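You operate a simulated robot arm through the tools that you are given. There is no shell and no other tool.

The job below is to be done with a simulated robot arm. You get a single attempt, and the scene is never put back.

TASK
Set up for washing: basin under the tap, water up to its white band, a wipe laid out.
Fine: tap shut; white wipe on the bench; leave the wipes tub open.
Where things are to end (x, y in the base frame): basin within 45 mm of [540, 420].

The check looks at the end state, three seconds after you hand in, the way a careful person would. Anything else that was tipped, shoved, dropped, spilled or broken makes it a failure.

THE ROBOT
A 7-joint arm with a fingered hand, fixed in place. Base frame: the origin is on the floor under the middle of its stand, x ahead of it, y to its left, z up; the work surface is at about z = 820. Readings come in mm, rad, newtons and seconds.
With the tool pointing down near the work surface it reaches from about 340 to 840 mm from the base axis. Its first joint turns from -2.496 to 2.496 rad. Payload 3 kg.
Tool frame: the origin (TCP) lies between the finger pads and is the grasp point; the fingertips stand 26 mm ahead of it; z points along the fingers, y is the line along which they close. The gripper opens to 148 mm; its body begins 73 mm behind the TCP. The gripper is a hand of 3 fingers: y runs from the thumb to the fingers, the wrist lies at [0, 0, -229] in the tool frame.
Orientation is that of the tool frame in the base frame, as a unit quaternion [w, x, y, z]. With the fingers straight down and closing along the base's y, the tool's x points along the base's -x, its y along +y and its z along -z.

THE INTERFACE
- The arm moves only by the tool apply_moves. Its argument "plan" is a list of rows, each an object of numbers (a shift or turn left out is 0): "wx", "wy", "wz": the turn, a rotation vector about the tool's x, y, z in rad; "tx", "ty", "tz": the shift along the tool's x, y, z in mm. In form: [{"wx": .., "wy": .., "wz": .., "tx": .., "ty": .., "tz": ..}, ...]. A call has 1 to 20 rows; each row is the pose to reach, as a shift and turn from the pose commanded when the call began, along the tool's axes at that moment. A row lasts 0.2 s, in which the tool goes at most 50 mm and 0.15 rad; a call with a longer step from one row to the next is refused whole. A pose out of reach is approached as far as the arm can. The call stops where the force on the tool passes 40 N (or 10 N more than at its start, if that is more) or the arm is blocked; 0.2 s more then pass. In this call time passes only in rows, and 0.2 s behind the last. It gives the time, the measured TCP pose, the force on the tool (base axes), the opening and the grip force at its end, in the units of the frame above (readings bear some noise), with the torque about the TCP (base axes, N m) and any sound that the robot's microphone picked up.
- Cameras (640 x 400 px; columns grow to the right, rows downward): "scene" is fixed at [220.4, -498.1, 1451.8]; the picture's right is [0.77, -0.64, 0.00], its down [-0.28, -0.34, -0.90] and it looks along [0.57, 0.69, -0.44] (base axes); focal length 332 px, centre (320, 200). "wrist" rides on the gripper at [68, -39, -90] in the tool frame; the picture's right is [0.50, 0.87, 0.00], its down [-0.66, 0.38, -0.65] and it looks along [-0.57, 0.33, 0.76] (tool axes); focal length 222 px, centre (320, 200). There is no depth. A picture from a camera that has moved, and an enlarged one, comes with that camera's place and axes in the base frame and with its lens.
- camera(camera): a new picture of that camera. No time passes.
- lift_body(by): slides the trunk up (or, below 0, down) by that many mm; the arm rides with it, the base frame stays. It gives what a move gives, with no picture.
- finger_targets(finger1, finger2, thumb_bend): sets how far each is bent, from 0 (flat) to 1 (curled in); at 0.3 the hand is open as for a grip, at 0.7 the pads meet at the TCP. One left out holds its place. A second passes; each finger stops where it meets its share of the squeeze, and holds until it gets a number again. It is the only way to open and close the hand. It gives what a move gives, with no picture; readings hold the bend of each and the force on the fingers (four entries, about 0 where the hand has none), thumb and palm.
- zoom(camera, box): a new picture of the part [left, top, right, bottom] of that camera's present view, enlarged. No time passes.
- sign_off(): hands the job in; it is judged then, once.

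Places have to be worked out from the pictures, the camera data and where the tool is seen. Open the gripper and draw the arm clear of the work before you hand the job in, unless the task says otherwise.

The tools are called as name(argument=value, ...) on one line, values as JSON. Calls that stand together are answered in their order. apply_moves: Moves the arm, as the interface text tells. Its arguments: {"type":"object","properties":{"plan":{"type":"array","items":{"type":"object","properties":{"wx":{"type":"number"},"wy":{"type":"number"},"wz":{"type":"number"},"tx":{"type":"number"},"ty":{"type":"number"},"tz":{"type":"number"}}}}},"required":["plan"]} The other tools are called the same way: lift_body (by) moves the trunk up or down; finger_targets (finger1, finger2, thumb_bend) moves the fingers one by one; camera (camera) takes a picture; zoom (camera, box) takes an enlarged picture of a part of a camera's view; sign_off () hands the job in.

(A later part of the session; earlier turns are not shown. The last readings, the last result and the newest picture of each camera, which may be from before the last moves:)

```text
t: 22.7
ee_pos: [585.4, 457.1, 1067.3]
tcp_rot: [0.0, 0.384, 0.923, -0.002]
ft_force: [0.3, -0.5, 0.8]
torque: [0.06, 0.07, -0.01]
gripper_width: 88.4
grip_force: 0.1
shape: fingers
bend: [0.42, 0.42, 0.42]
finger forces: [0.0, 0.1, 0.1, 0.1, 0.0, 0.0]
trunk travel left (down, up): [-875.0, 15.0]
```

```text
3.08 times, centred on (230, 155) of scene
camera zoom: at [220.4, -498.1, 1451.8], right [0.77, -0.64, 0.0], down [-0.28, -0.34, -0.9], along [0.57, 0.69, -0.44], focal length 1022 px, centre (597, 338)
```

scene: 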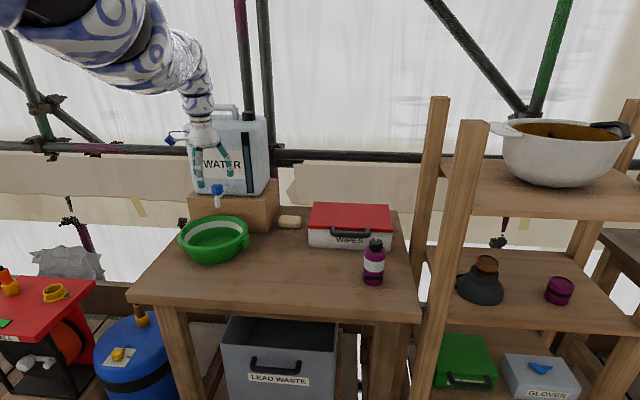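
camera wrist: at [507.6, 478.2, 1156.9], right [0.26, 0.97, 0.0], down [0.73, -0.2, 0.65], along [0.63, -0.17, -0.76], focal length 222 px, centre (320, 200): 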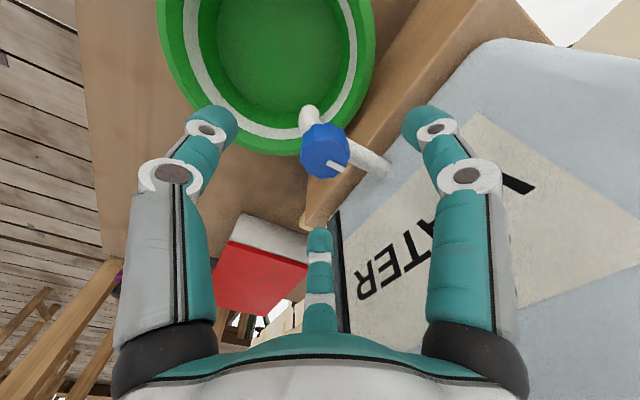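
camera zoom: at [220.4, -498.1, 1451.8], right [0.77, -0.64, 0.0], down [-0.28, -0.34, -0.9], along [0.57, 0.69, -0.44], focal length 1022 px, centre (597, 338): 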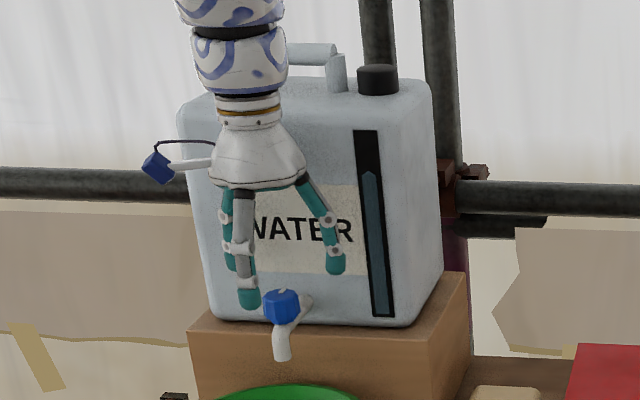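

The tool axis should project at pixel (320, 157) at knob height; the knob appears within a few mm of that. I'll zoom to confirm the residual offset.

zoom(camera="wrist", box=[270, 90, 400, 210])

```text
3.33 times, centred on (335, 150) of wrist
camera zoom: at [507.6, 478.2, 1156.9], right [0.26, 0.97, 0.0], down [0.73, -0.2, 0.65], along [0.63, -0.17, -0.76], focal length 740 px, centre (270, 367)
```

zoom: 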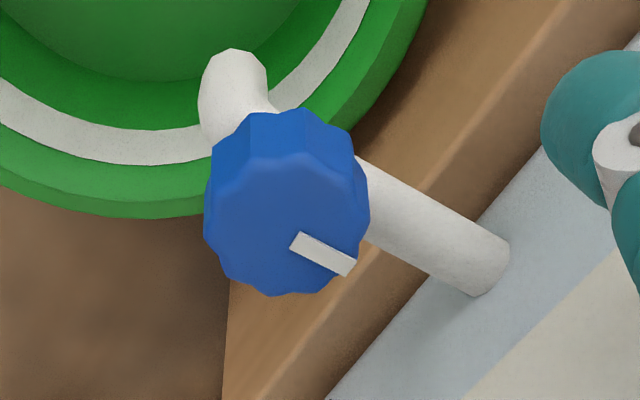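

Residual offset is about (+1, +3.7) mm. I'll correct it and descend around the knob to TCP z≈1012, keeping fingertips above the pipe.

apply_moves(plan=[{"tx": 1.9, "ty": 3.3}, {"tx": 1.9, "ty": 3.3, "tz": 20}, {"tx": 1.9, "ty": 3.3, "tz": 40}, {"tx": 1.9, "ty": 3.3, "tz": 55}])

camera(camera="wrist")

zoom(camera="scene", box=[180, 90, 280, 220])

```text
t: 23.7
ee_pos: [569.5, 441.0, 1021.7]
tcp_rot: [0.002, 0.383, 0.924, 0.0]
ft_force: [0.0, -0.5, 0.4]
torque: [-0.02, 0.05, -0.02]
gripper_width: 88.3
grip_force: 0.1
shape: fingers
bend: [0.42, 0.42, 0.42]
finger forces: [0.0, 0.0, 0.0, 0.0, 0.0, 0.0]
out of reach, approached as far as the arm can: row 1, 2, 3, 4
trunk travel left (down, up): [-875.0, 15.0]
```

```text
taken
camera wrist: at [493.0, 461.5, 1111.4], right [0.26, 0.97, 0.0], down [0.73, -0.2, 0.65], along [0.63, -0.17, -0.76], focal length 222 px, centre (320, 200)
```

wrist: 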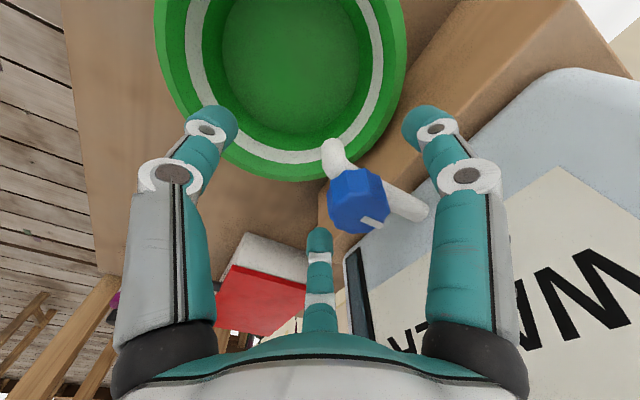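

```text
3.08 times, centred on (230, 155) of scene
camera zoom: at [220.4, -498.1, 1451.8], right [0.77, -0.64, 0.0], down [-0.28, -0.34, -0.9], along [0.57, 0.69, -0.44], focal length 1022 px, centre (597, 338)
```

zoom: 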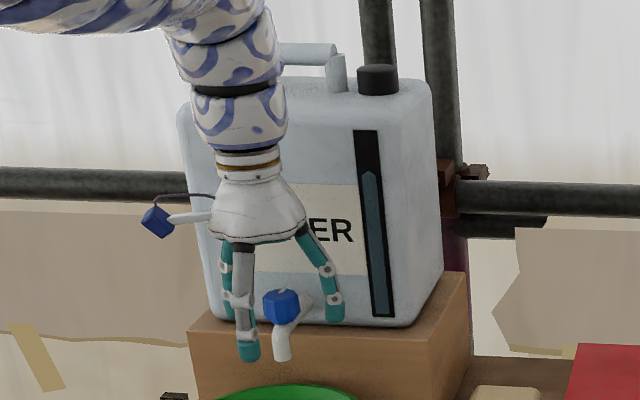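

The descent ran out of reach: the raised trunk is now too high for this radius. I'll rise straight up, then lower the trunk so the shoulder is closer, and re-centre over the knob.

apply_moves(plan=[{"tz": -15}, {"tz": -40}, {"tz": -70}, {"tz": -100}, {"tz": -130}])

```text
t: 24.9
ee_pos: [568.6, 442.7, 1152.4]
tcp_rot: [0.001, 0.382, 0.924, 0.0]
ft_force: [-1.2, -0.4, 0.1]
torque: [0.02, 0.0, 0.0]
gripper_width: 88.4
grip_force: 0.1
shape: fingers
bend: [0.42, 0.42, 0.42]
finger forces: [0.1, 0.1, 0.1, 0.1, 0.1, 0.0]
trunk travel left (down, up): [-875.0, 15.0]
```

That rose straight from the actual pose to z=1152. Now I'll lower the trunk by 90, leaving the fingertips about 17 mm above the knob top.

lift_body(by=-90)

camera(camera="wrist")

```text
t: 26.2
ee_pos: [569.1, 442.7, 1062.4]
tcp_rot: [0.0, 0.383, 0.924, -0.001]
ft_force: [0.1, 1.0, -0.2]
torque: [0.0, 0.02, -0.01]
gripper_width: 88.5
grip_force: 0.1
shape: fingers
bend: [0.42, 0.42, 0.42]
finger forces: [0.1, 0.0, 0.0, 0.0, 0.0, 0.0]
trunk travel left (down, up): [-785.0, 105.0]
```

```text
taken
camera wrist: at [492.4, 463.1, 1151.5], right [0.26, 0.97, 0.0], down [0.73, -0.2, 0.65], along [0.63, -0.17, -0.76], focal length 222 px, centre (320, 200)
```

wrist: 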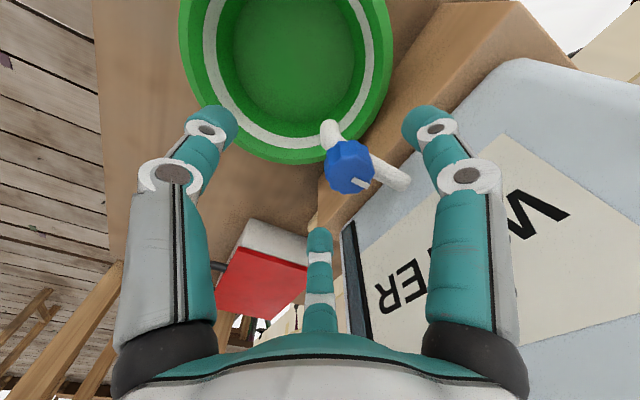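

Now shift over the knob axis at (586.4, 460.8), staying above it.

apply_moves(plan=[{"tx": 0.3, "ty": 12.5}, {"tx": 0.6, "ty": 25}])

zoom(camera="wrist", box=[270, 90, 400, 210])

```text
t: 26.8
ee_pos: [585.7, 460.6, 1062.6]
tcp_rot: [0.0, 0.383, 0.924, 0.0]
ft_force: [0.3, 0.3, 0.6]
torque: [0.03, -0.02, -0.03]
gripper_width: 88.6
grip_force: 0.1
shape: fingers
bend: [0.42, 0.42, 0.42]
finger forces: [0.0, 0.0, 0.0, 0.0, 0.0, 0.0]
trunk travel left (down, up): [-785.0, 105.0]
```

```text
3.33 times, centred on (335, 150) of wrist
camera zoom: at [510.0, 482.1, 1151.6], right [0.26, 0.97, 0.0], down [0.73, -0.19, 0.65], along [0.63, -0.17, -0.76], focal length 740 px, centre (270, 367)
```

zoom: 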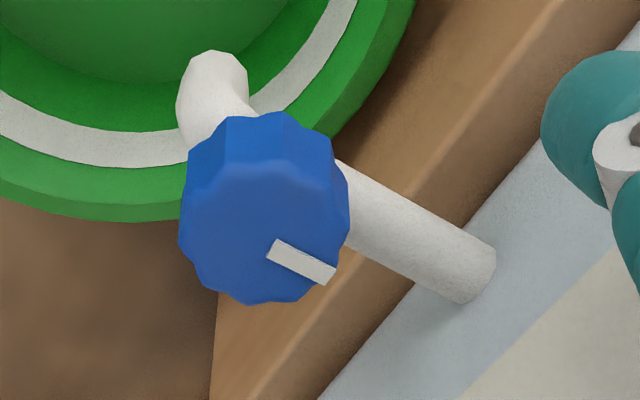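

The axis now lines up within about 1 mm of the knob centre. Descending around the knob.

apply_moves(plan=[{"tz": 17}, {"tz": 34}, {"tz": 50}])

camera(camera="wrist")

zoom(camera="scene", box=[180, 120, 260, 220])

```text
t: 27.6
ee_pos: [586.2, 461.4, 1012.0]
tcp_rot: [0.001, 0.383, 0.924, 0.0]
ft_force: [0.1, 0.4, 0.8]
torque: [-0.02, 0.0, -0.04]
gripper_width: 88.5
grip_force: 0.1
shape: fingers
bend: [0.42, 0.42, 0.42]
finger forces: [0.0, 0.0, 0.0, 0.0, 0.1, 0.1]
trunk travel left (down, up): [-785.0, 105.0]
```

```text
taken
camera wrist: at [510.2, 481.7, 1101.0], right [0.26, 0.97, 0.0], down [0.73, -0.2, 0.65], along [0.63, -0.17, -0.76], focal length 222 px, centre (320, 200)
```

wrist: 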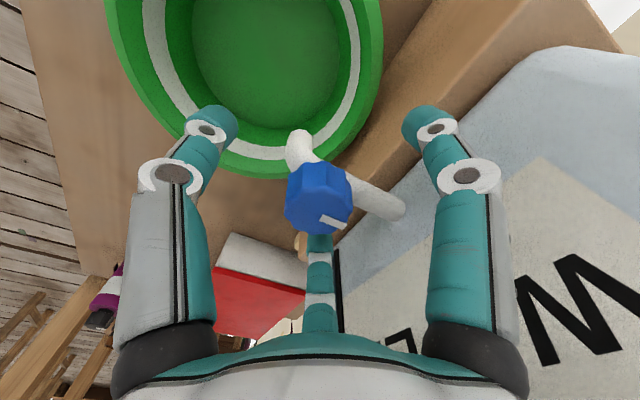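

```text
4.00 times, centred on (220, 170) of scene
camera zoom: at [220.4, -498.1, 1451.8], right [0.77, -0.64, 0.0], down [-0.28, -0.34, -0.9], along [0.57, 0.69, -0.44], focal length 1329 px, centre (720, 320)
```

zoom: 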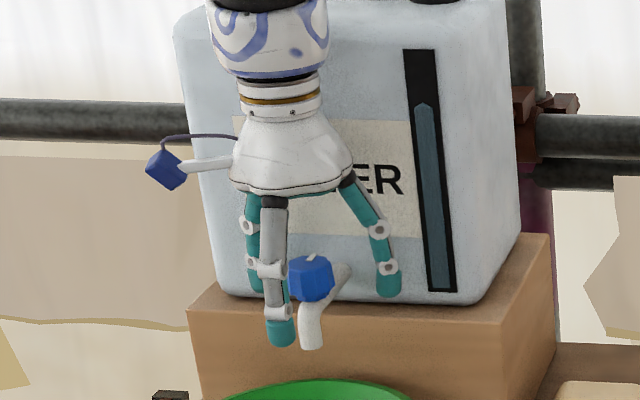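

The knob sits between the three fingers with no contact yet. I'll close onto it.

finger_targets(finger1=0.7, finger2=0.7, thumb_bend=0.7)

camera(camera="wrist")

```text
t: 28.6
ee_pos: [585.4, 460.3, 1011.5]
tcp_rot: [0.0, 0.384, 0.923, -0.001]
ft_force: [-4.6, -5.4, -4.1]
torque: [-0.25, 0.23, -0.01]
gripper_width: 19.7
grip_force: 11.2
shape: fingers
bend: [0.64, 0.63, 0.64]
finger forces: [5.3, 6.4, 0.1, 0.1, 10.8, 0.0]
trunk travel left (down, up): [-785.0, 105.0]
```

```text
taken
camera wrist: at [509.6, 481.1, 1101.1], right [0.26, 0.97, 0.0], down [0.73, -0.19, 0.65], along [0.63, -0.17, -0.76], focal length 222 px, centre (320, 200)
```

wrist: 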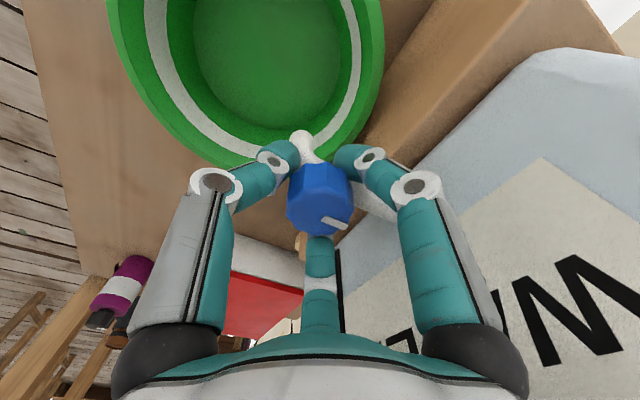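

All three fingers hold the knob evenly. I'll try turning it a little counter-clockwise (seen from above) and listen and look for flow.

apply_moves(plan=[{"wz": -0.1}, {"wz": -0.2}, {"wz": -0.3}])

camera(camera="wrist")

zoom(camera="scene", box=[160, 150, 280, 280])

```text
t: 29.4
ee_pos: [586.5, 460.4, 1011.4]
tcp_rot: [0.001, 0.24, 0.971, -0.002]
ft_force: [-5.0, -4.1, -2.7]
torque: [-0.24, 0.31, -0.22]
gripper_width: 20.6
grip_force: 11.7
shape: fingers
bend: [0.65, 0.64, 0.65]
finger forces: [5.9, 6.8, 0.0, 0.0, 11.3, 0.1]
trunk travel left (down, up): [-785.0, 105.0]
```

```text
taken
camera wrist: at [507.0, 457.4, 1101.5], right [-0.04, 1.0, 0.0], down [0.76, 0.03, 0.65], along [0.65, 0.02, -0.76], focal length 222 px, centre (320, 200)
```

wrist: 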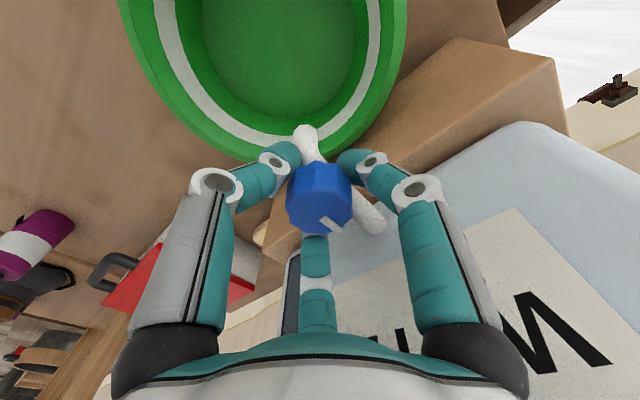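

```text
3.08 times, centred on (220, 215) of scene
camera zoom: at [220.4, -498.1, 1451.8], right [0.77, -0.64, 0.0], down [-0.28, -0.34, -0.9], along [0.57, 0.69, -0.44], focal length 1022 px, centre (628, 154)
```

zoom: 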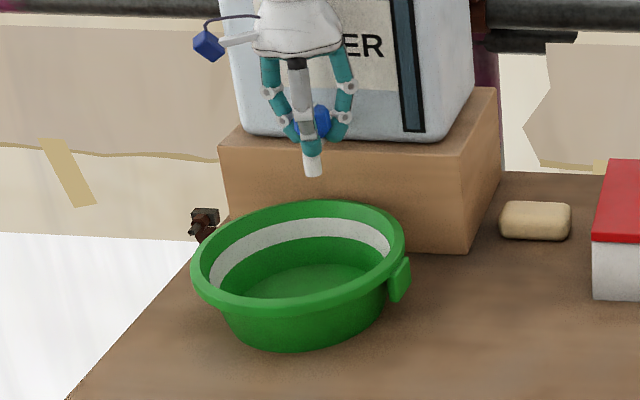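

The torque rose to 0.22 N·m and the mark seems to have rotated relative to the hand. I'll zoom in to see whether the knob turned or slipped.

zoom(camera="wrist", box=[250, 110, 400, 250])

```text
2.86 times, centred on (325, 180) of wrist
camera zoom: at [507.0, 457.4, 1101.5], right [-0.04, 1.0, 0.0], down [0.76, 0.03, 0.65], along [0.65, 0.02, -0.76], focal length 635 px, centre (306, 257)
```

zoom: 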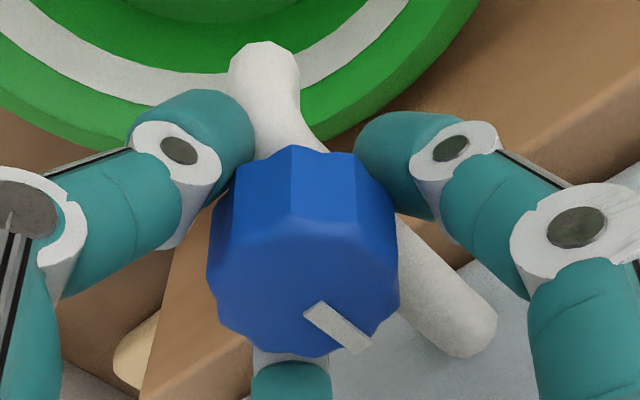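

The mark is still in the same place relative to the pipe, so the knob didn't turn that way – likely against its closed stop. I'll rotate back and try clockwise.

apply_moves(plan=[{"wz": 0.1}, {"wz": 0.2}, {"wz": 0.3}, {"wz": 0.4}, {"wz": 0.5}])

zoom(camera="wrist", box=[250, 110, 400, 250])

zoom(camera="scene", box=[160, 150, 280, 280])

```text
t: 30.6
ee_pos: [585.8, 460.2, 1011.4]
tcp_rot: [0.002, 0.474, 0.881, 0.0]
ft_force: [-1.7, -8.1, -3.7]
torque: [-0.3, 0.24, 0.1]
gripper_width: 18.9
grip_force: 12.5
shape: fingers
bend: [0.64, 0.64, 0.65]
finger forces: [6.0, 7.9, 0.0, 0.1, 11.1, 0.0]
trunk travel left (down, up): [-785.0, 105.0]
```

```text
2.86 times, centred on (325, 180) of wrist
camera zoom: at [515.5, 495.1, 1102.0], right [0.45, 0.89, 0.0], down [0.68, -0.34, 0.65], along [0.58, -0.29, -0.76], focal length 635 px, centre (306, 257)
```

zoom: 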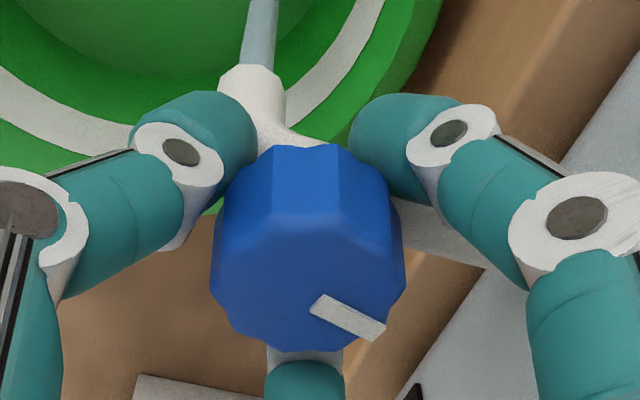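

```text
3.08 times, centred on (220, 215) of scene
camera zoom: at [220.4, -498.1, 1451.8], right [0.77, -0.64, 0.0], down [-0.28, -0.34, -0.9], along [0.57, 0.69, -0.44], focal length 1022 px, centre (628, 154)
```

zoom: 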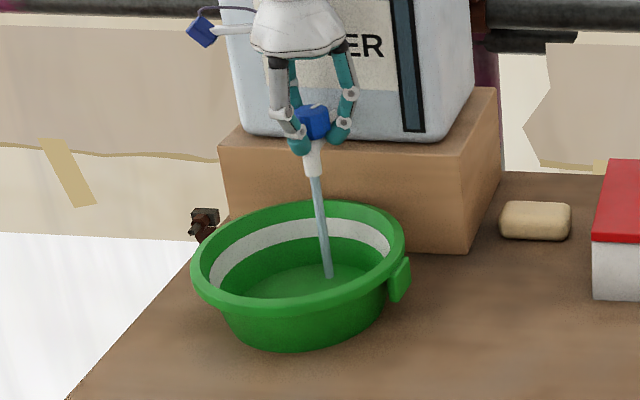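

Clockwise opens it: a stream is falling from the spout into the basin, away from the walls. I'll hold here for 2 s and watch the level.

apply_moves(plan=[{"tz": 0}, {"tz": 0}, {"tz": 0}, {"tz": 0}, {"tz": 0}, {"tz": 0}, {"tz": 0}, {"tz": 0}, {"tz": 0}, {"tz": 0}])

camera(camera="wrist")

zoom(camera="scene", box=[160, 180, 270, 280])

```text
t: 32.8
ee_pos: [587.3, 459.4, 1012.1]
tcp_rot: [0.001, 0.473, 0.881, 0.0]
ft_force: [-2.0, -7.2, -1.6]
torque: [-0.24, 0.28, 0.06]
gripper_width: 18.9
grip_force: 13.0
shape: fingers
bend: [0.64, 0.64, 0.65]
finger forces: [6.0, 7.3, 0.1, 0.0, 11.9, 0.1]
trunk travel left (down, up): [-785.0, 105.0]
```

```text
taken
camera wrist: at [515.4, 495.0, 1101.8], right [0.45, 0.9, 0.0], down [0.68, -0.34, 0.65], along [0.59, -0.29, -0.76], focal length 222 px, centre (320, 200)
```

wrist: 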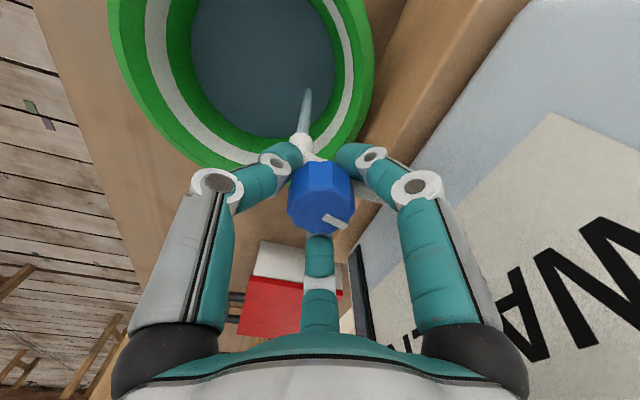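

```text
4.00 times, centred on (215, 230) of scene
camera zoom: at [220.4, -498.1, 1451.8], right [0.77, -0.64, 0.0], down [-0.28, -0.34, -0.9], along [0.57, 0.69, -0.44], focal length 1329 px, centre (740, 80)
```

zoom: 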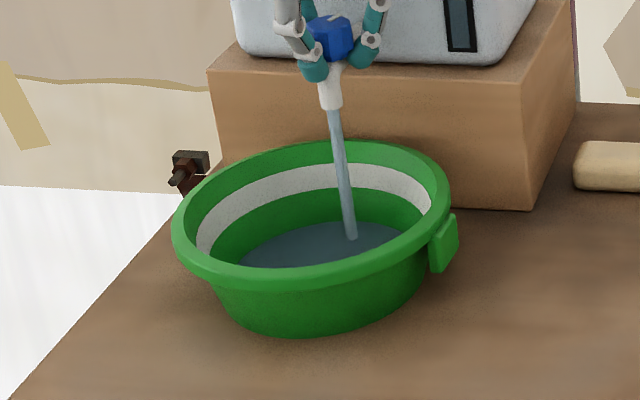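

Water is pooling. I'll zoom closer on the water line relative to the band.

zoom(camera="scene", box=[180, 210, 255, 260])

zoom(camera="wrist", box=[100, 0, 390, 170])

```text
8.00 times, centred on (218, 235) of scene
camera zoom: at [220.4, -498.1, 1451.8], right [0.77, -0.64, 0.0], down [-0.28, -0.34, -0.9], along [0.57, 0.69, -0.44], focal length 2658 px, centre (1140, -80)
```

zoom: 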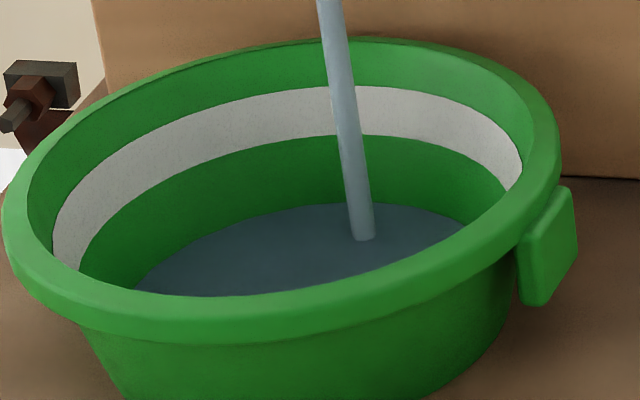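

```text
2.21 times, centred on (245, 85) of wrist
camera zoom: at [515.4, 495.0, 1101.8], right [0.45, 0.9, 0.0], down [0.68, -0.34, 0.65], along [0.59, -0.29, -0.76], focal length 490 px, centre (486, 454)
```

zoom: 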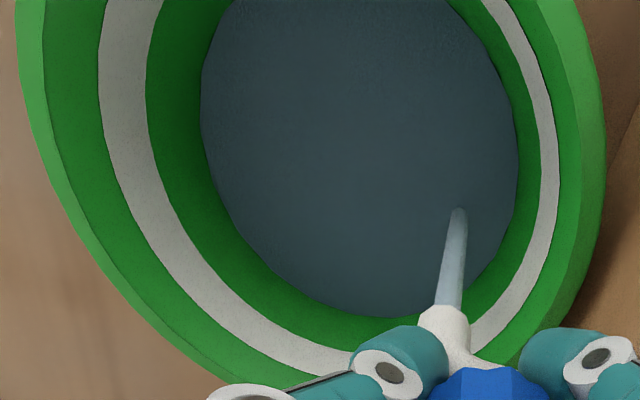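

The water line is at row ~202 on the far wall versus the band's lower edge at ~135. I'll wait another 2 s to measure the fill rate.

apply_moves(plan=[{"tz": 0}, {"tz": 0}, {"tz": 0}, {"tz": 0}, {"tz": 0}, {"tz": 0}, {"tz": 0}, {"tz": 0}, {"tz": 0}])

zoom(camera="scene", box=[180, 210, 255, 260])

zoom(camera="wrist", box=[100, 0, 390, 170])

```text
t: 34.8
ee_pos: [585.9, 460.2, 1011.3]
tcp_rot: [0.0, 0.474, 0.881, 0.0]
ft_force: [-3.0, -7.3, -0.5]
torque: [-0.26, 0.26, 0.06]
gripper_width: 18.7
grip_force: 12.8
shape: fingers
bend: [0.64, 0.64, 0.65]
finger forces: [5.9, 7.3, 0.0, 0.1, 12.0, 0.0]
trunk travel left (down, up): [-785.0, 105.0]
```

```text
8.00 times, centred on (218, 235) of scene
camera zoom: at [220.4, -498.1, 1451.8], right [0.77, -0.64, 0.0], down [-0.28, -0.34, -0.9], along [0.57, 0.69, -0.44], focal length 2658 px, centre (1140, -80)
```

zoom: 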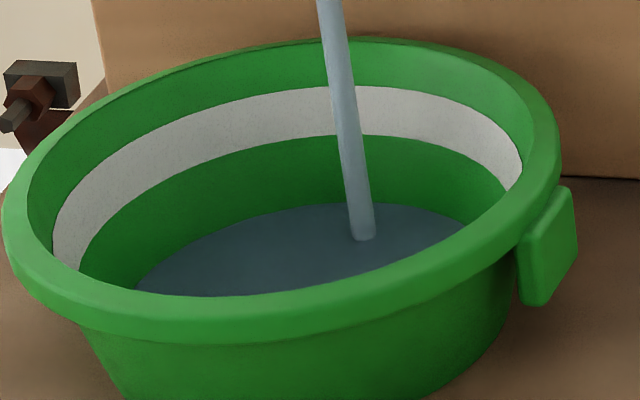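

```text
2.21 times, centred on (245, 85) of wrist
camera zoom: at [515.3, 495.0, 1101.8], right [0.45, 0.9, 0.0], down [0.68, -0.34, 0.65], along [0.59, -0.29, -0.76], focal length 490 px, centre (486, 454)
```

zoom: 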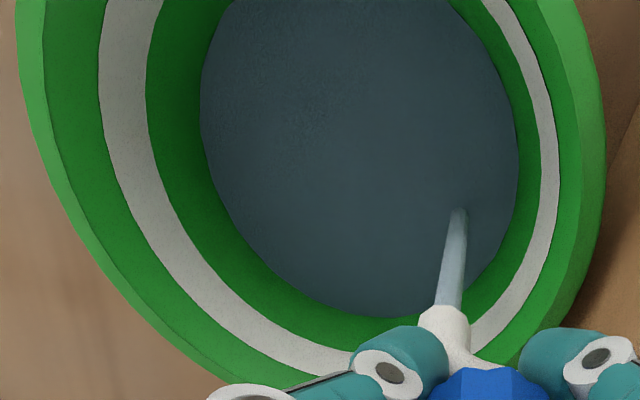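

No measurable rise in 2 s, so this opening gives a slow flow. I'll open further clockwise by 0.3 rad while watching force and where the stream lands.

apply_moves(plan=[{"wz": 0.1}, {"wz": 0.2}, {"wz": 0.3}])

zoom(camera="scene", box=[160, 150, 280, 280])

zoom(camera="wrist", box=[250, 110, 400, 250])

zoom(camera="scene", box=[180, 210, 255, 260])

```text
t: 35.6
ee_pos: [584.5, 459.8, 1011.0]
tcp_rot: [0.0, 0.599, 0.8, -0.001]
ft_force: [-2.8, -2.8, -0.8]
torque: [-0.05, 0.2, 0.09]
gripper_width: 15.6
grip_force: 10.2
shape: fingers
bend: [0.64, 0.64, 0.66]
finger forces: [7.1, 6.7, 0.0, 0.1, 8.0, 0.0]
trunk travel left (down, up): [-785.0, 105.0]
```

```text
3.08 times, centred on (220, 215) of scene
camera zoom: at [220.4, -498.1, 1451.8], right [0.77, -0.64, 0.0], down [-0.28, -0.34, -0.9], along [0.57, 0.69, -0.44], focal length 1022 px, centre (628, 154)
```

zoom: 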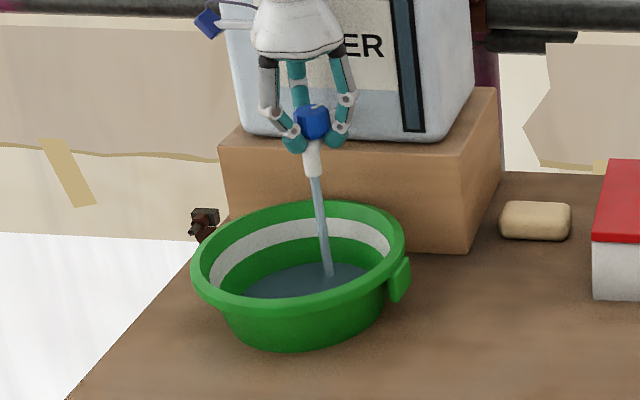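

```text
2.86 times, centred on (325, 180) of wrist
camera zoom: at [528.1, 514.7, 1101.2], right [0.69, 0.72, 0.0], down [0.55, -0.52, 0.65], along [0.47, -0.45, -0.76], focal length 635 px, centre (306, 257)
```

zoom: 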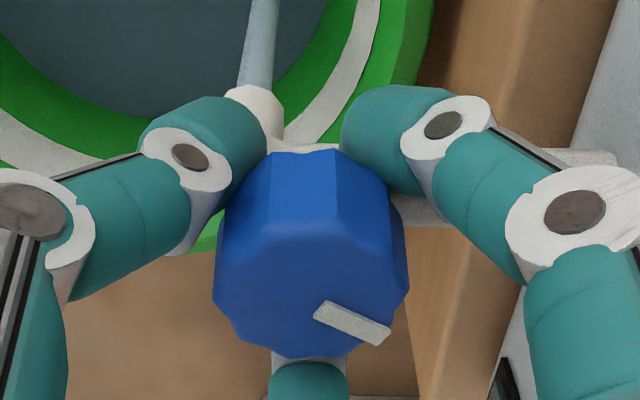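

```text
8.00 times, centred on (218, 235) of scene
camera zoom: at [220.4, -498.1, 1451.8], right [0.77, -0.64, 0.0], down [-0.28, -0.34, -0.9], along [0.57, 0.69, -0.44], focal length 2658 px, centre (1140, -80)
```

zoom: 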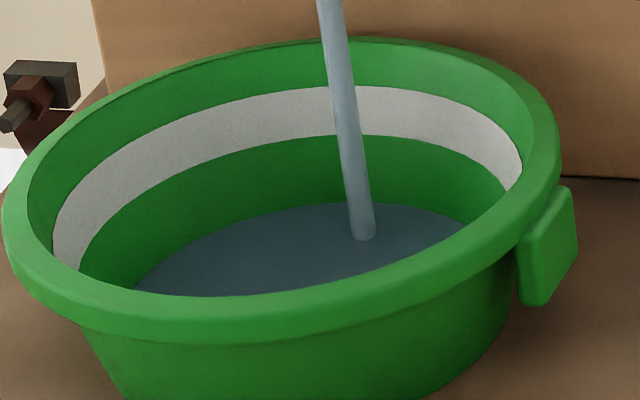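

The knob now turned with the hand. I'll wait 2 s again at this larger opening and compare the water line.

apply_moves(plan=[{"tz": 0}, {"tz": 0}, {"tz": 0}, {"tz": 0}, {"tz": 0}, {"tz": 0}, {"tz": 0}, {"tz": 0}, {"tz": 0}])

zoom(camera="scene", box=[180, 210, 255, 260])

camera(camera="wrist")

```text
t: 37.6
ee_pos: [585.7, 460.7, 1012.1]
tcp_rot: [0.001, 0.6, 0.8, -0.001]
ft_force: [-5.4, -1.2, -2.3]
torque: [0.02, 0.24, 0.03]
gripper_width: 15.7
grip_force: 10.9
shape: fingers
bend: [0.64, 0.64, 0.66]
finger forces: [7.4, 6.3, 0.0, 0.0, 9.5, 0.0]
trunk travel left (down, up): [-785.0, 105.0]
```

```text
8.00 times, centred on (218, 235) of scene
camera zoom: at [220.4, -498.1, 1451.8], right [0.77, -0.64, 0.0], down [-0.28, -0.34, -0.9], along [0.57, 0.69, -0.44], focal length 2658 px, centre (1140, -80)
```

zoom: 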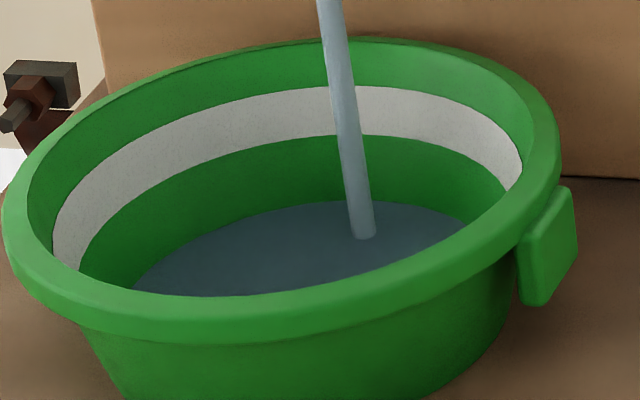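

```text
taken
camera wrist: at [528.3, 514.6, 1101.3], right [0.69, 0.72, 0.0], down [0.55, -0.52, 0.66], along [0.47, -0.45, -0.76], focal length 222 px, centre (320, 200)
```

wrist: 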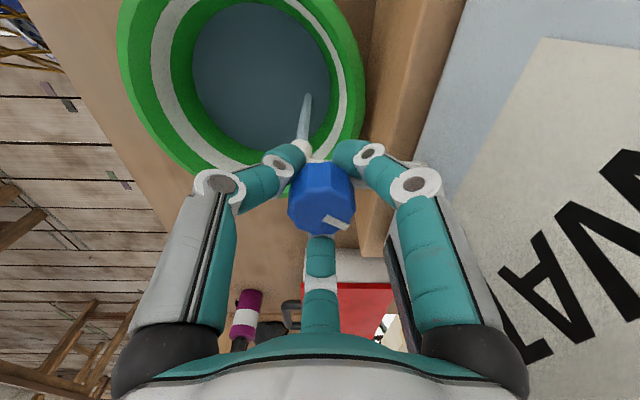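

The level rises slowly (about 1–2 mm in 2 s). I'll open another 0.4 rad to speed it up; the stream lands well inside.

apply_moves(plan=[{"wz": 0.1}, {"wz": 0.2}, {"wz": 0.3}, {"wz": 0.4}, {"wz": 0.4}, {"wz": 0.4}, {"wz": 0.4}, {"wz": 0.4}])

zoom(camera="scene", box=[180, 210, 255, 260])

camera(camera="wrist")

zoom(camera="scene", box=[160, 100, 280, 230])

```text
t: 39.4
ee_pos: [585.0, 460.3, 1011.1]
tcp_rot: [0.0, 0.747, 0.665, -0.001]
ft_force: [-7.5, 2.5, -5.9]
torque: [0.08, 0.13, 0.12]
gripper_width: 11.2
grip_force: 12.4
shape: fingers
bend: [0.65, 0.64, 0.66]
finger forces: [10.8, 6.3, 0.0, 0.0, 8.1, 0.0]
trunk travel left (down, up): [-785.0, 105.0]
```

```text
8.00 times, centred on (218, 235) of scene
camera zoom: at [220.4, -498.1, 1451.8], right [0.77, -0.64, 0.0], down [-0.28, -0.34, -0.9], along [0.57, 0.69, -0.44], focal length 2658 px, centre (1140, -80)
```

zoom: 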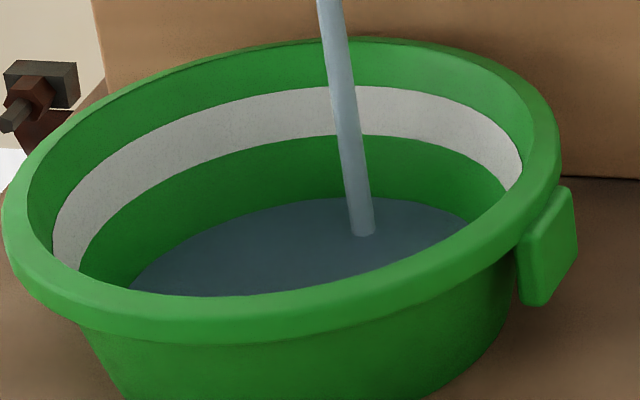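

```text
taken
camera wrist: at [553.6, 532.9, 1100.8], right [0.92, 0.4, 0.0], down [0.3, -0.69, 0.66], along [0.26, -0.6, -0.76], focal length 222 px, centre (320, 200)
```

wrist: 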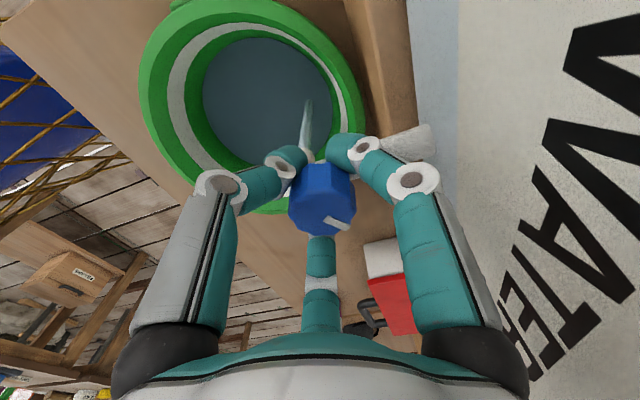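

```text
3.08 times, centred on (220, 165) of scene
camera zoom: at [220.4, -498.1, 1451.8], right [0.77, -0.64, 0.0], down [-0.28, -0.34, -0.9], along [0.57, 0.69, -0.44], focal length 1022 px, centre (628, 308)
```

zoom: 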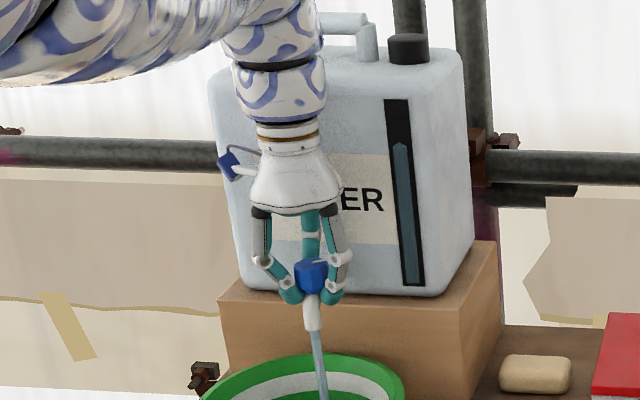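

Flow continues with the hand stable. I'll hold for 4 s at this opening and measure the rise again.

apply_moves(plan=[{"tz": 0}, {"tz": 0}, {"tz": 0}, {"tz": 0}, {"tz": 0}, {"tz": 0}, {"tz": 0}, {"tz": 0}, {"tz": 0}, {"tz": 0}, {"tz": 0}, {"tz": 0}, {"tz": 0}, {"tz": 0}, {"tz": 0}, {"tz": 0}, {"tz": 0}, {"tz": 0}, {"tz": 0}, {"tz": 0}])

zoom(camera="scene", box=[180, 210, 255, 260])

```text
t: 43.6
ee_pos: [584.6, 460.8, 1011.8]
tcp_rot: [0.001, 0.747, 0.665, -0.001]
ft_force: [-7.8, 3.4, -5.2]
torque: [0.15, 0.16, 0.12]
gripper_width: 11.4
grip_force: 12.3
shape: fingers
bend: [0.65, 0.64, 0.66]
finger forces: [10.8, 6.1, 0.0, 0.0, 8.3, 0.0]
trunk travel left (down, up): [-785.0, 105.0]
```

```text
8.00 times, centred on (218, 235) of scene
camera zoom: at [220.4, -498.1, 1451.8], right [0.77, -0.64, 0.0], down [-0.28, -0.34, -0.9], along [0.57, 0.69, -0.44], focal length 2658 px, centre (1140, -80)
```

zoom: 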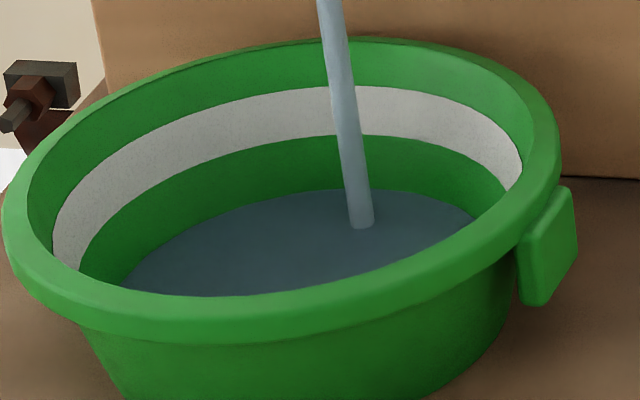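

The level is rising about 1.8 px/s, and roughly 60 px remain to the band. I'll hold for two more 4 s waits, then check.

apply_moves(plan=[{"tz": 0}, {"tz": 0}, {"tz": 0}, {"tz": 0}, {"tz": 0}, {"tz": 0}, {"tz": 0}, {"tz": 0}, {"tz": 0}, {"tz": 0}, {"tz": 0}, {"tz": 0}, {"tz": 0}, {"tz": 0}, {"tz": 0}, {"tz": 0}, {"tz": 0}, {"tz": 0}, {"tz": 0}, {"tz": 0}])

apply_moves(plan=[{"tz": 0}, {"tz": 0}, {"tz": 0}, {"tz": 0}, {"tz": 0}, {"tz": 0}, {"tz": 0}, {"tz": 0}, {"tz": 0}, {"tz": 0}, {"tz": 0}, {"tz": 0}, {"tz": 0}, {"tz": 0}, {"tz": 0}, {"tz": 0}, {"tz": 0}, {"tz": 0}, {"tz": 0}, {"tz": 0}])

zoom(camera="scene", box=[180, 210, 255, 260])

```text
t: 47.8
ee_pos: [585.1, 460.8, 1011.0]
tcp_rot: [0.0, 0.747, 0.665, -0.002]
ft_force: [-7.8, 3.1, -6.2]
torque: [0.12, 0.14, 0.09]
gripper_width: 11.5
grip_force: 12.8
shape: fingers
bend: [0.65, 0.64, 0.66]
finger forces: [10.7, 6.1, 0.1, 0.0, 8.5, 0.1]
trunk travel left (down, up): [-785.0, 105.0]
```

```text
t: 52.0
ee_pos: [585.3, 460.5, 1011.4]
tcp_rot: [0.001, 0.747, 0.664, 0.0]
ft_force: [-7.5, 2.9, -7.1]
torque: [0.11, 0.14, 0.08]
gripper_width: 11.2
grip_force: 13.1
shape: fingers
bend: [0.65, 0.64, 0.66]
finger forces: [10.6, 6.2, 0.0, 0.1, 8.5, 0.0]
trunk travel left (down, up): [-785.0, 105.0]
```

```text
8.00 times, centred on (218, 235) of scene
camera zoom: at [220.4, -498.1, 1451.8], right [0.77, -0.64, 0.0], down [-0.28, -0.34, -0.9], along [0.57, 0.69, -0.44], focal length 2658 px, centre (1140, -80)
```

zoom: 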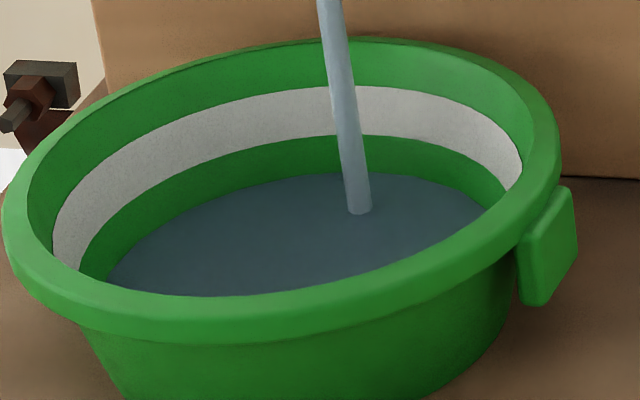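

Water line is near row 175 and rising steadily with no splashing. Holding for four more 4 s waits before re-checking (the band's lower edge is ~137).

apply_moves(plan=[{"tz": 0}, {"tz": 0}, {"tz": 0}, {"tz": 0}, {"tz": 0}, {"tz": 0}, {"tz": 0}, {"tz": 0}, {"tz": 0}, {"tz": 0}, {"tz": 0}, {"tz": 0}, {"tz": 0}, {"tz": 0}, {"tz": 0}, {"tz": 0}, {"tz": 0}, {"tz": 0}, {"tz": 0}, {"tz": 0}])

apply_moves(plan=[{"tz": 0}, {"tz": 0}, {"tz": 0}, {"tz": 0}, {"tz": 0}, {"tz": 0}, {"tz": 0}, {"tz": 0}, {"tz": 0}, {"tz": 0}, {"tz": 0}, {"tz": 0}, {"tz": 0}, {"tz": 0}, {"tz": 0}, {"tz": 0}, {"tz": 0}, {"tz": 0}, {"tz": 0}, {"tz": 0}])

apply_moves(plan=[{"tz": 0}, {"tz": 0}, {"tz": 0}, {"tz": 0}, {"tz": 0}, {"tz": 0}, {"tz": 0}, {"tz": 0}, {"tz": 0}, {"tz": 0}, {"tz": 0}, {"tz": 0}, {"tz": 0}, {"tz": 0}, {"tz": 0}, {"tz": 0}, {"tz": 0}, {"tz": 0}, {"tz": 0}, {"tz": 0}])

zoom(camera="scene", box=[180, 210, 255, 260])

```text
t: 56.2
ee_pos: [585.8, 462.0, 1012.3]
tcp_rot: [0.001, 0.747, 0.665, -0.001]
ft_force: [-7.7, 4.0, -7.6]
torque: [0.13, 0.12, 0.11]
gripper_width: 11.4
grip_force: 12.5
shape: fingers
bend: [0.65, 0.64, 0.66]
finger forces: [10.7, 6.4, 0.0, 0.0, 8.5, 0.0]
trunk travel left (down, up): [-785.0, 105.0]
```

```text
t: 60.4
ee_pos: [585.7, 459.9, 1010.8]
tcp_rot: [0.0, 0.746, 0.666, 0.0]
ft_force: [-7.9, 4.4, -6.3]
torque: [0.17, 0.1, 0.08]
gripper_width: 11.4
grip_force: 12.5
shape: fingers
bend: [0.65, 0.64, 0.66]
finger forces: [10.7, 6.2, 0.1, 0.0, 8.4, 0.1]
trunk travel left (down, up): [-785.0, 105.0]
```

```text
t: 64.6
ee_pos: [585.4, 461.2, 1010.4]
tcp_rot: [0.001, 0.746, 0.666, -0.002]
ft_force: [-8.2, 4.5, -6.8]
torque: [0.19, 0.13, 0.11]
gripper_width: 11.3
grip_force: 12.5
shape: fingers
bend: [0.65, 0.64, 0.66]
finger forces: [10.6, 6.4, 0.1, 0.1, 8.4, 0.0]
trunk travel left (down, up): [-785.0, 105.0]
```

```text
8.00 times, centred on (218, 235) of scene
camera zoom: at [220.4, -498.1, 1451.8], right [0.77, -0.64, 0.0], down [-0.28, -0.34, -0.9], along [0.57, 0.69, -0.44], focal length 2658 px, centre (1140, -80)
```

zoom: 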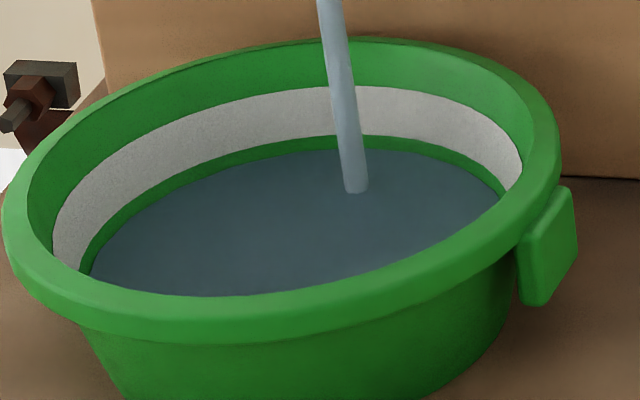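

Now at row ~152; the band's lower edge (137) is about 8 s away. Two more 4 s waits, then check.

apply_moves(plan=[{"tz": 0}, {"tz": 0}, {"tz": 0}, {"tz": 0}, {"tz": 0}, {"tz": 0}, {"tz": 0}, {"tz": 0}, {"tz": 0}, {"tz": 0}, {"tz": 0}, {"tz": 0}, {"tz": 0}, {"tz": 0}, {"tz": 0}, {"tz": 0}, {"tz": 0}, {"tz": 0}, {"tz": 0}, {"tz": 0}])

apply_moves(plan=[{"tz": 0}, {"tz": 0}, {"tz": 0}, {"tz": 0}, {"tz": 0}, {"tz": 0}, {"tz": 0}, {"tz": 0}, {"tz": 0}, {"tz": 0}, {"tz": 0}, {"tz": 0}, {"tz": 0}, {"tz": 0}, {"tz": 0}, {"tz": 0}, {"tz": 0}, {"tz": 0}, {"tz": 0}, {"tz": 0}])

zoom(camera="scene", box=[180, 210, 255, 260])

camera(camera="wrist")

```text
t: 68.8
ee_pos: [584.9, 461.1, 1011.1]
tcp_rot: [0.001, 0.747, 0.665, -0.001]
ft_force: [-6.7, 5.8, -7.8]
torque: [0.11, 0.11, 0.1]
gripper_width: 11.0
grip_force: 12.7
shape: fingers
bend: [0.65, 0.64, 0.66]
finger forces: [10.6, 6.4, 0.0, 0.0, 8.5, 0.0]
trunk travel left (down, up): [-785.0, 105.0]
```

```text
t: 73.0
ee_pos: [585.7, 462.2, 1010.4]
tcp_rot: [0.0, 0.747, 0.665, -0.001]
ft_force: [-7.6, 2.5, -7.4]
torque: [0.16, 0.15, 0.07]
gripper_width: 11.0
grip_force: 12.7
shape: fingers
bend: [0.65, 0.64, 0.66]
finger forces: [10.6, 6.4, 0.1, 0.0, 8.5, 0.0]
trunk travel left (down, up): [-785.0, 105.0]
```

```text
8.00 times, centred on (218, 235) of scene
camera zoom: at [220.4, -498.1, 1451.8], right [0.77, -0.64, 0.0], down [-0.28, -0.34, -0.9], along [0.57, 0.69, -0.44], focal length 2658 px, centre (1140, -80)
```

zoom: 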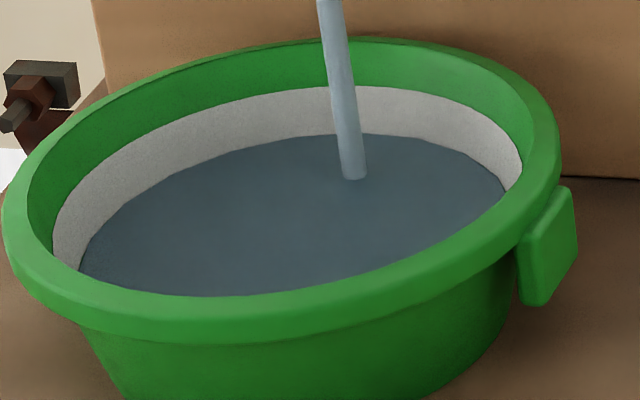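

```text
taken
camera wrist: at [553.8, 533.0, 1100.7], right [0.92, 0.4, 0.0], down [0.3, -0.69, 0.66], along [0.26, -0.6, -0.76], focal length 222 px, centre (320, 200)
```

wrist: 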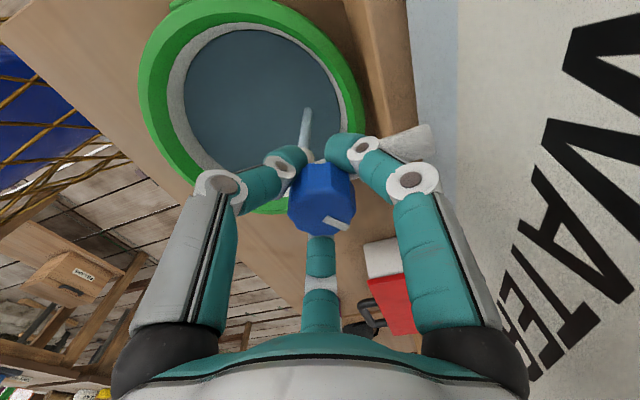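

Water has just reached the band's lower edge. I'll let it rise a little into the band (about 6–7 s more), then shut the tap.

apply_moves(plan=[{"tz": 0}, {"tz": 0}, {"tz": 0}, {"tz": 0}, {"tz": 0}, {"tz": 0}, {"tz": 0}, {"tz": 0}, {"tz": 0}, {"tz": 0}, {"tz": 0}, {"tz": 0}, {"tz": 0}, {"tz": 0}, {"tz": 0}, {"tz": 0}, {"tz": 0}, {"tz": 0}, {"tz": 0}, {"tz": 0}])

apply_moves(plan=[{"tz": 0}, {"tz": 0}, {"tz": 0}, {"tz": 0}, {"tz": 0}, {"tz": 0}, {"tz": 0}, {"tz": 0}, {"tz": 0}, {"tz": 0}])

zoom(camera="scene", box=[180, 210, 255, 260])

```text
t: 77.2
ee_pos: [584.6, 459.8, 1011.6]
tcp_rot: [0.001, 0.747, 0.665, -0.002]
ft_force: [-7.8, 4.1, -8.0]
torque: [0.13, 0.14, 0.07]
gripper_width: 11.1
grip_force: 13.1
shape: fingers
bend: [0.65, 0.64, 0.66]
finger forces: [10.7, 6.5, 0.1, 0.0, 8.5, 0.1]
trunk travel left (down, up): [-785.0, 105.0]
```

```text
t: 79.4
ee_pos: [586.0, 460.5, 1010.4]
tcp_rot: [0.0, 0.747, 0.665, 0.0]
ft_force: [-9.1, 4.2, -7.7]
torque: [0.19, 0.1, 0.09]
gripper_width: 11.2
grip_force: 12.8
shape: fingers
bend: [0.65, 0.64, 0.66]
finger forces: [10.8, 6.4, 0.0, 0.0, 8.6, 0.0]
trunk travel left (down, up): [-785.0, 105.0]
```

```text
8.00 times, centred on (218, 235) of scene
camera zoom: at [220.4, -498.1, 1451.8], right [0.77, -0.64, 0.0], down [-0.28, -0.34, -0.9], along [0.57, 0.69, -0.44], focal length 2658 px, centre (1140, -80)
```

zoom: 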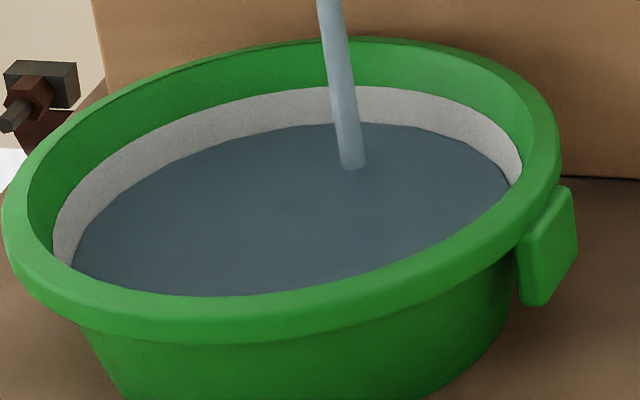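

The line is about a quarter into the band – time to shut. I'll turn counter-clockwise about 1.1 rad, slightly past the closed stop so it's fully shut.

apply_moves(plan=[{"wz": -0.14}, {"wz": -0.28}, {"wz": -0.42}, {"wz": -0.56}, {"wz": -0.7}, {"wz": -0.84}, {"wz": -0.96}, {"wz": -1.06}, {"wz": -1.12}])

zoom(camera="scene", box=[160, 150, 280, 280])

zoom(camera="wrist", box=[250, 110, 400, 250])

zoom(camera="scene", box=[180, 210, 255, 260])

```text
t: 81.4
ee_pos: [585.9, 459.8, 1011.9]
tcp_rot: [0.0, 0.279, 0.96, -0.001]
ft_force: [-15.3, -3.2, -1.8]
torque: [-0.21, 0.43, -0.21]
gripper_width: 14.2
grip_force: 14.3
shape: fingers
bend: [0.65, 0.64, 0.66]
finger forces: [6.2, 7.1, 0.1, 0.0, 14.3, 0.0]
trunk travel left (down, up): [-785.0, 105.0]
```

```text
3.08 times, centred on (220, 215) of scene
camera zoom: at [220.4, -498.1, 1451.8], right [0.77, -0.64, 0.0], down [-0.28, -0.34, -0.9], along [0.57, 0.69, -0.44], focal length 1022 px, centre (628, 154)
```

zoom: 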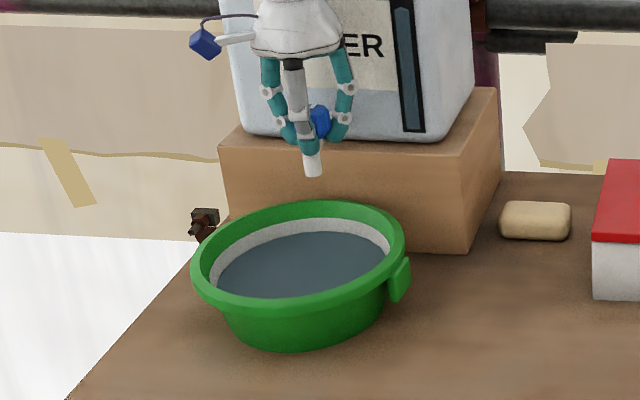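

```text
2.86 times, centred on (325, 180) of wrist
camera zoom: at [506.2, 463.3, 1101.4], right [0.04, 1.0, 0.0], down [0.76, -0.03, 0.65], along [0.65, -0.03, -0.76], focal length 635 px, centre (306, 257)
```

zoom: 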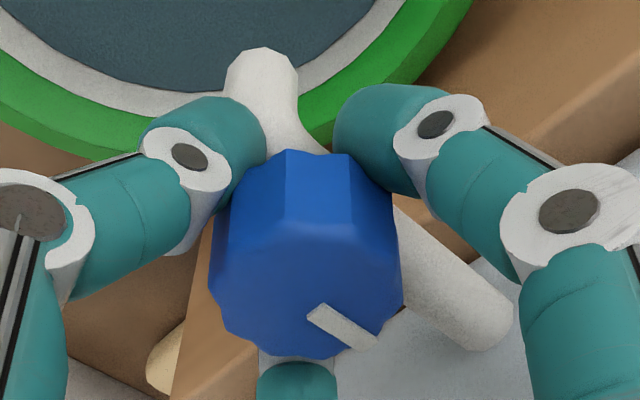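

```text
8.00 times, centred on (218, 235) of scene
camera zoom: at [220.4, -498.1, 1451.8], right [0.77, -0.64, 0.0], down [-0.28, -0.34, -0.9], along [0.57, 0.69, -0.44], focal length 2658 px, centre (1140, -80)
```

zoom: 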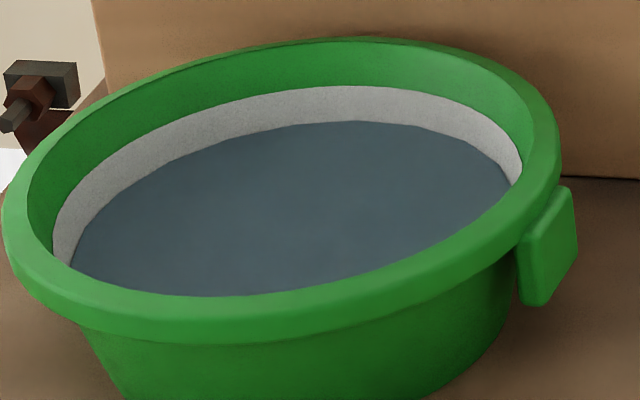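

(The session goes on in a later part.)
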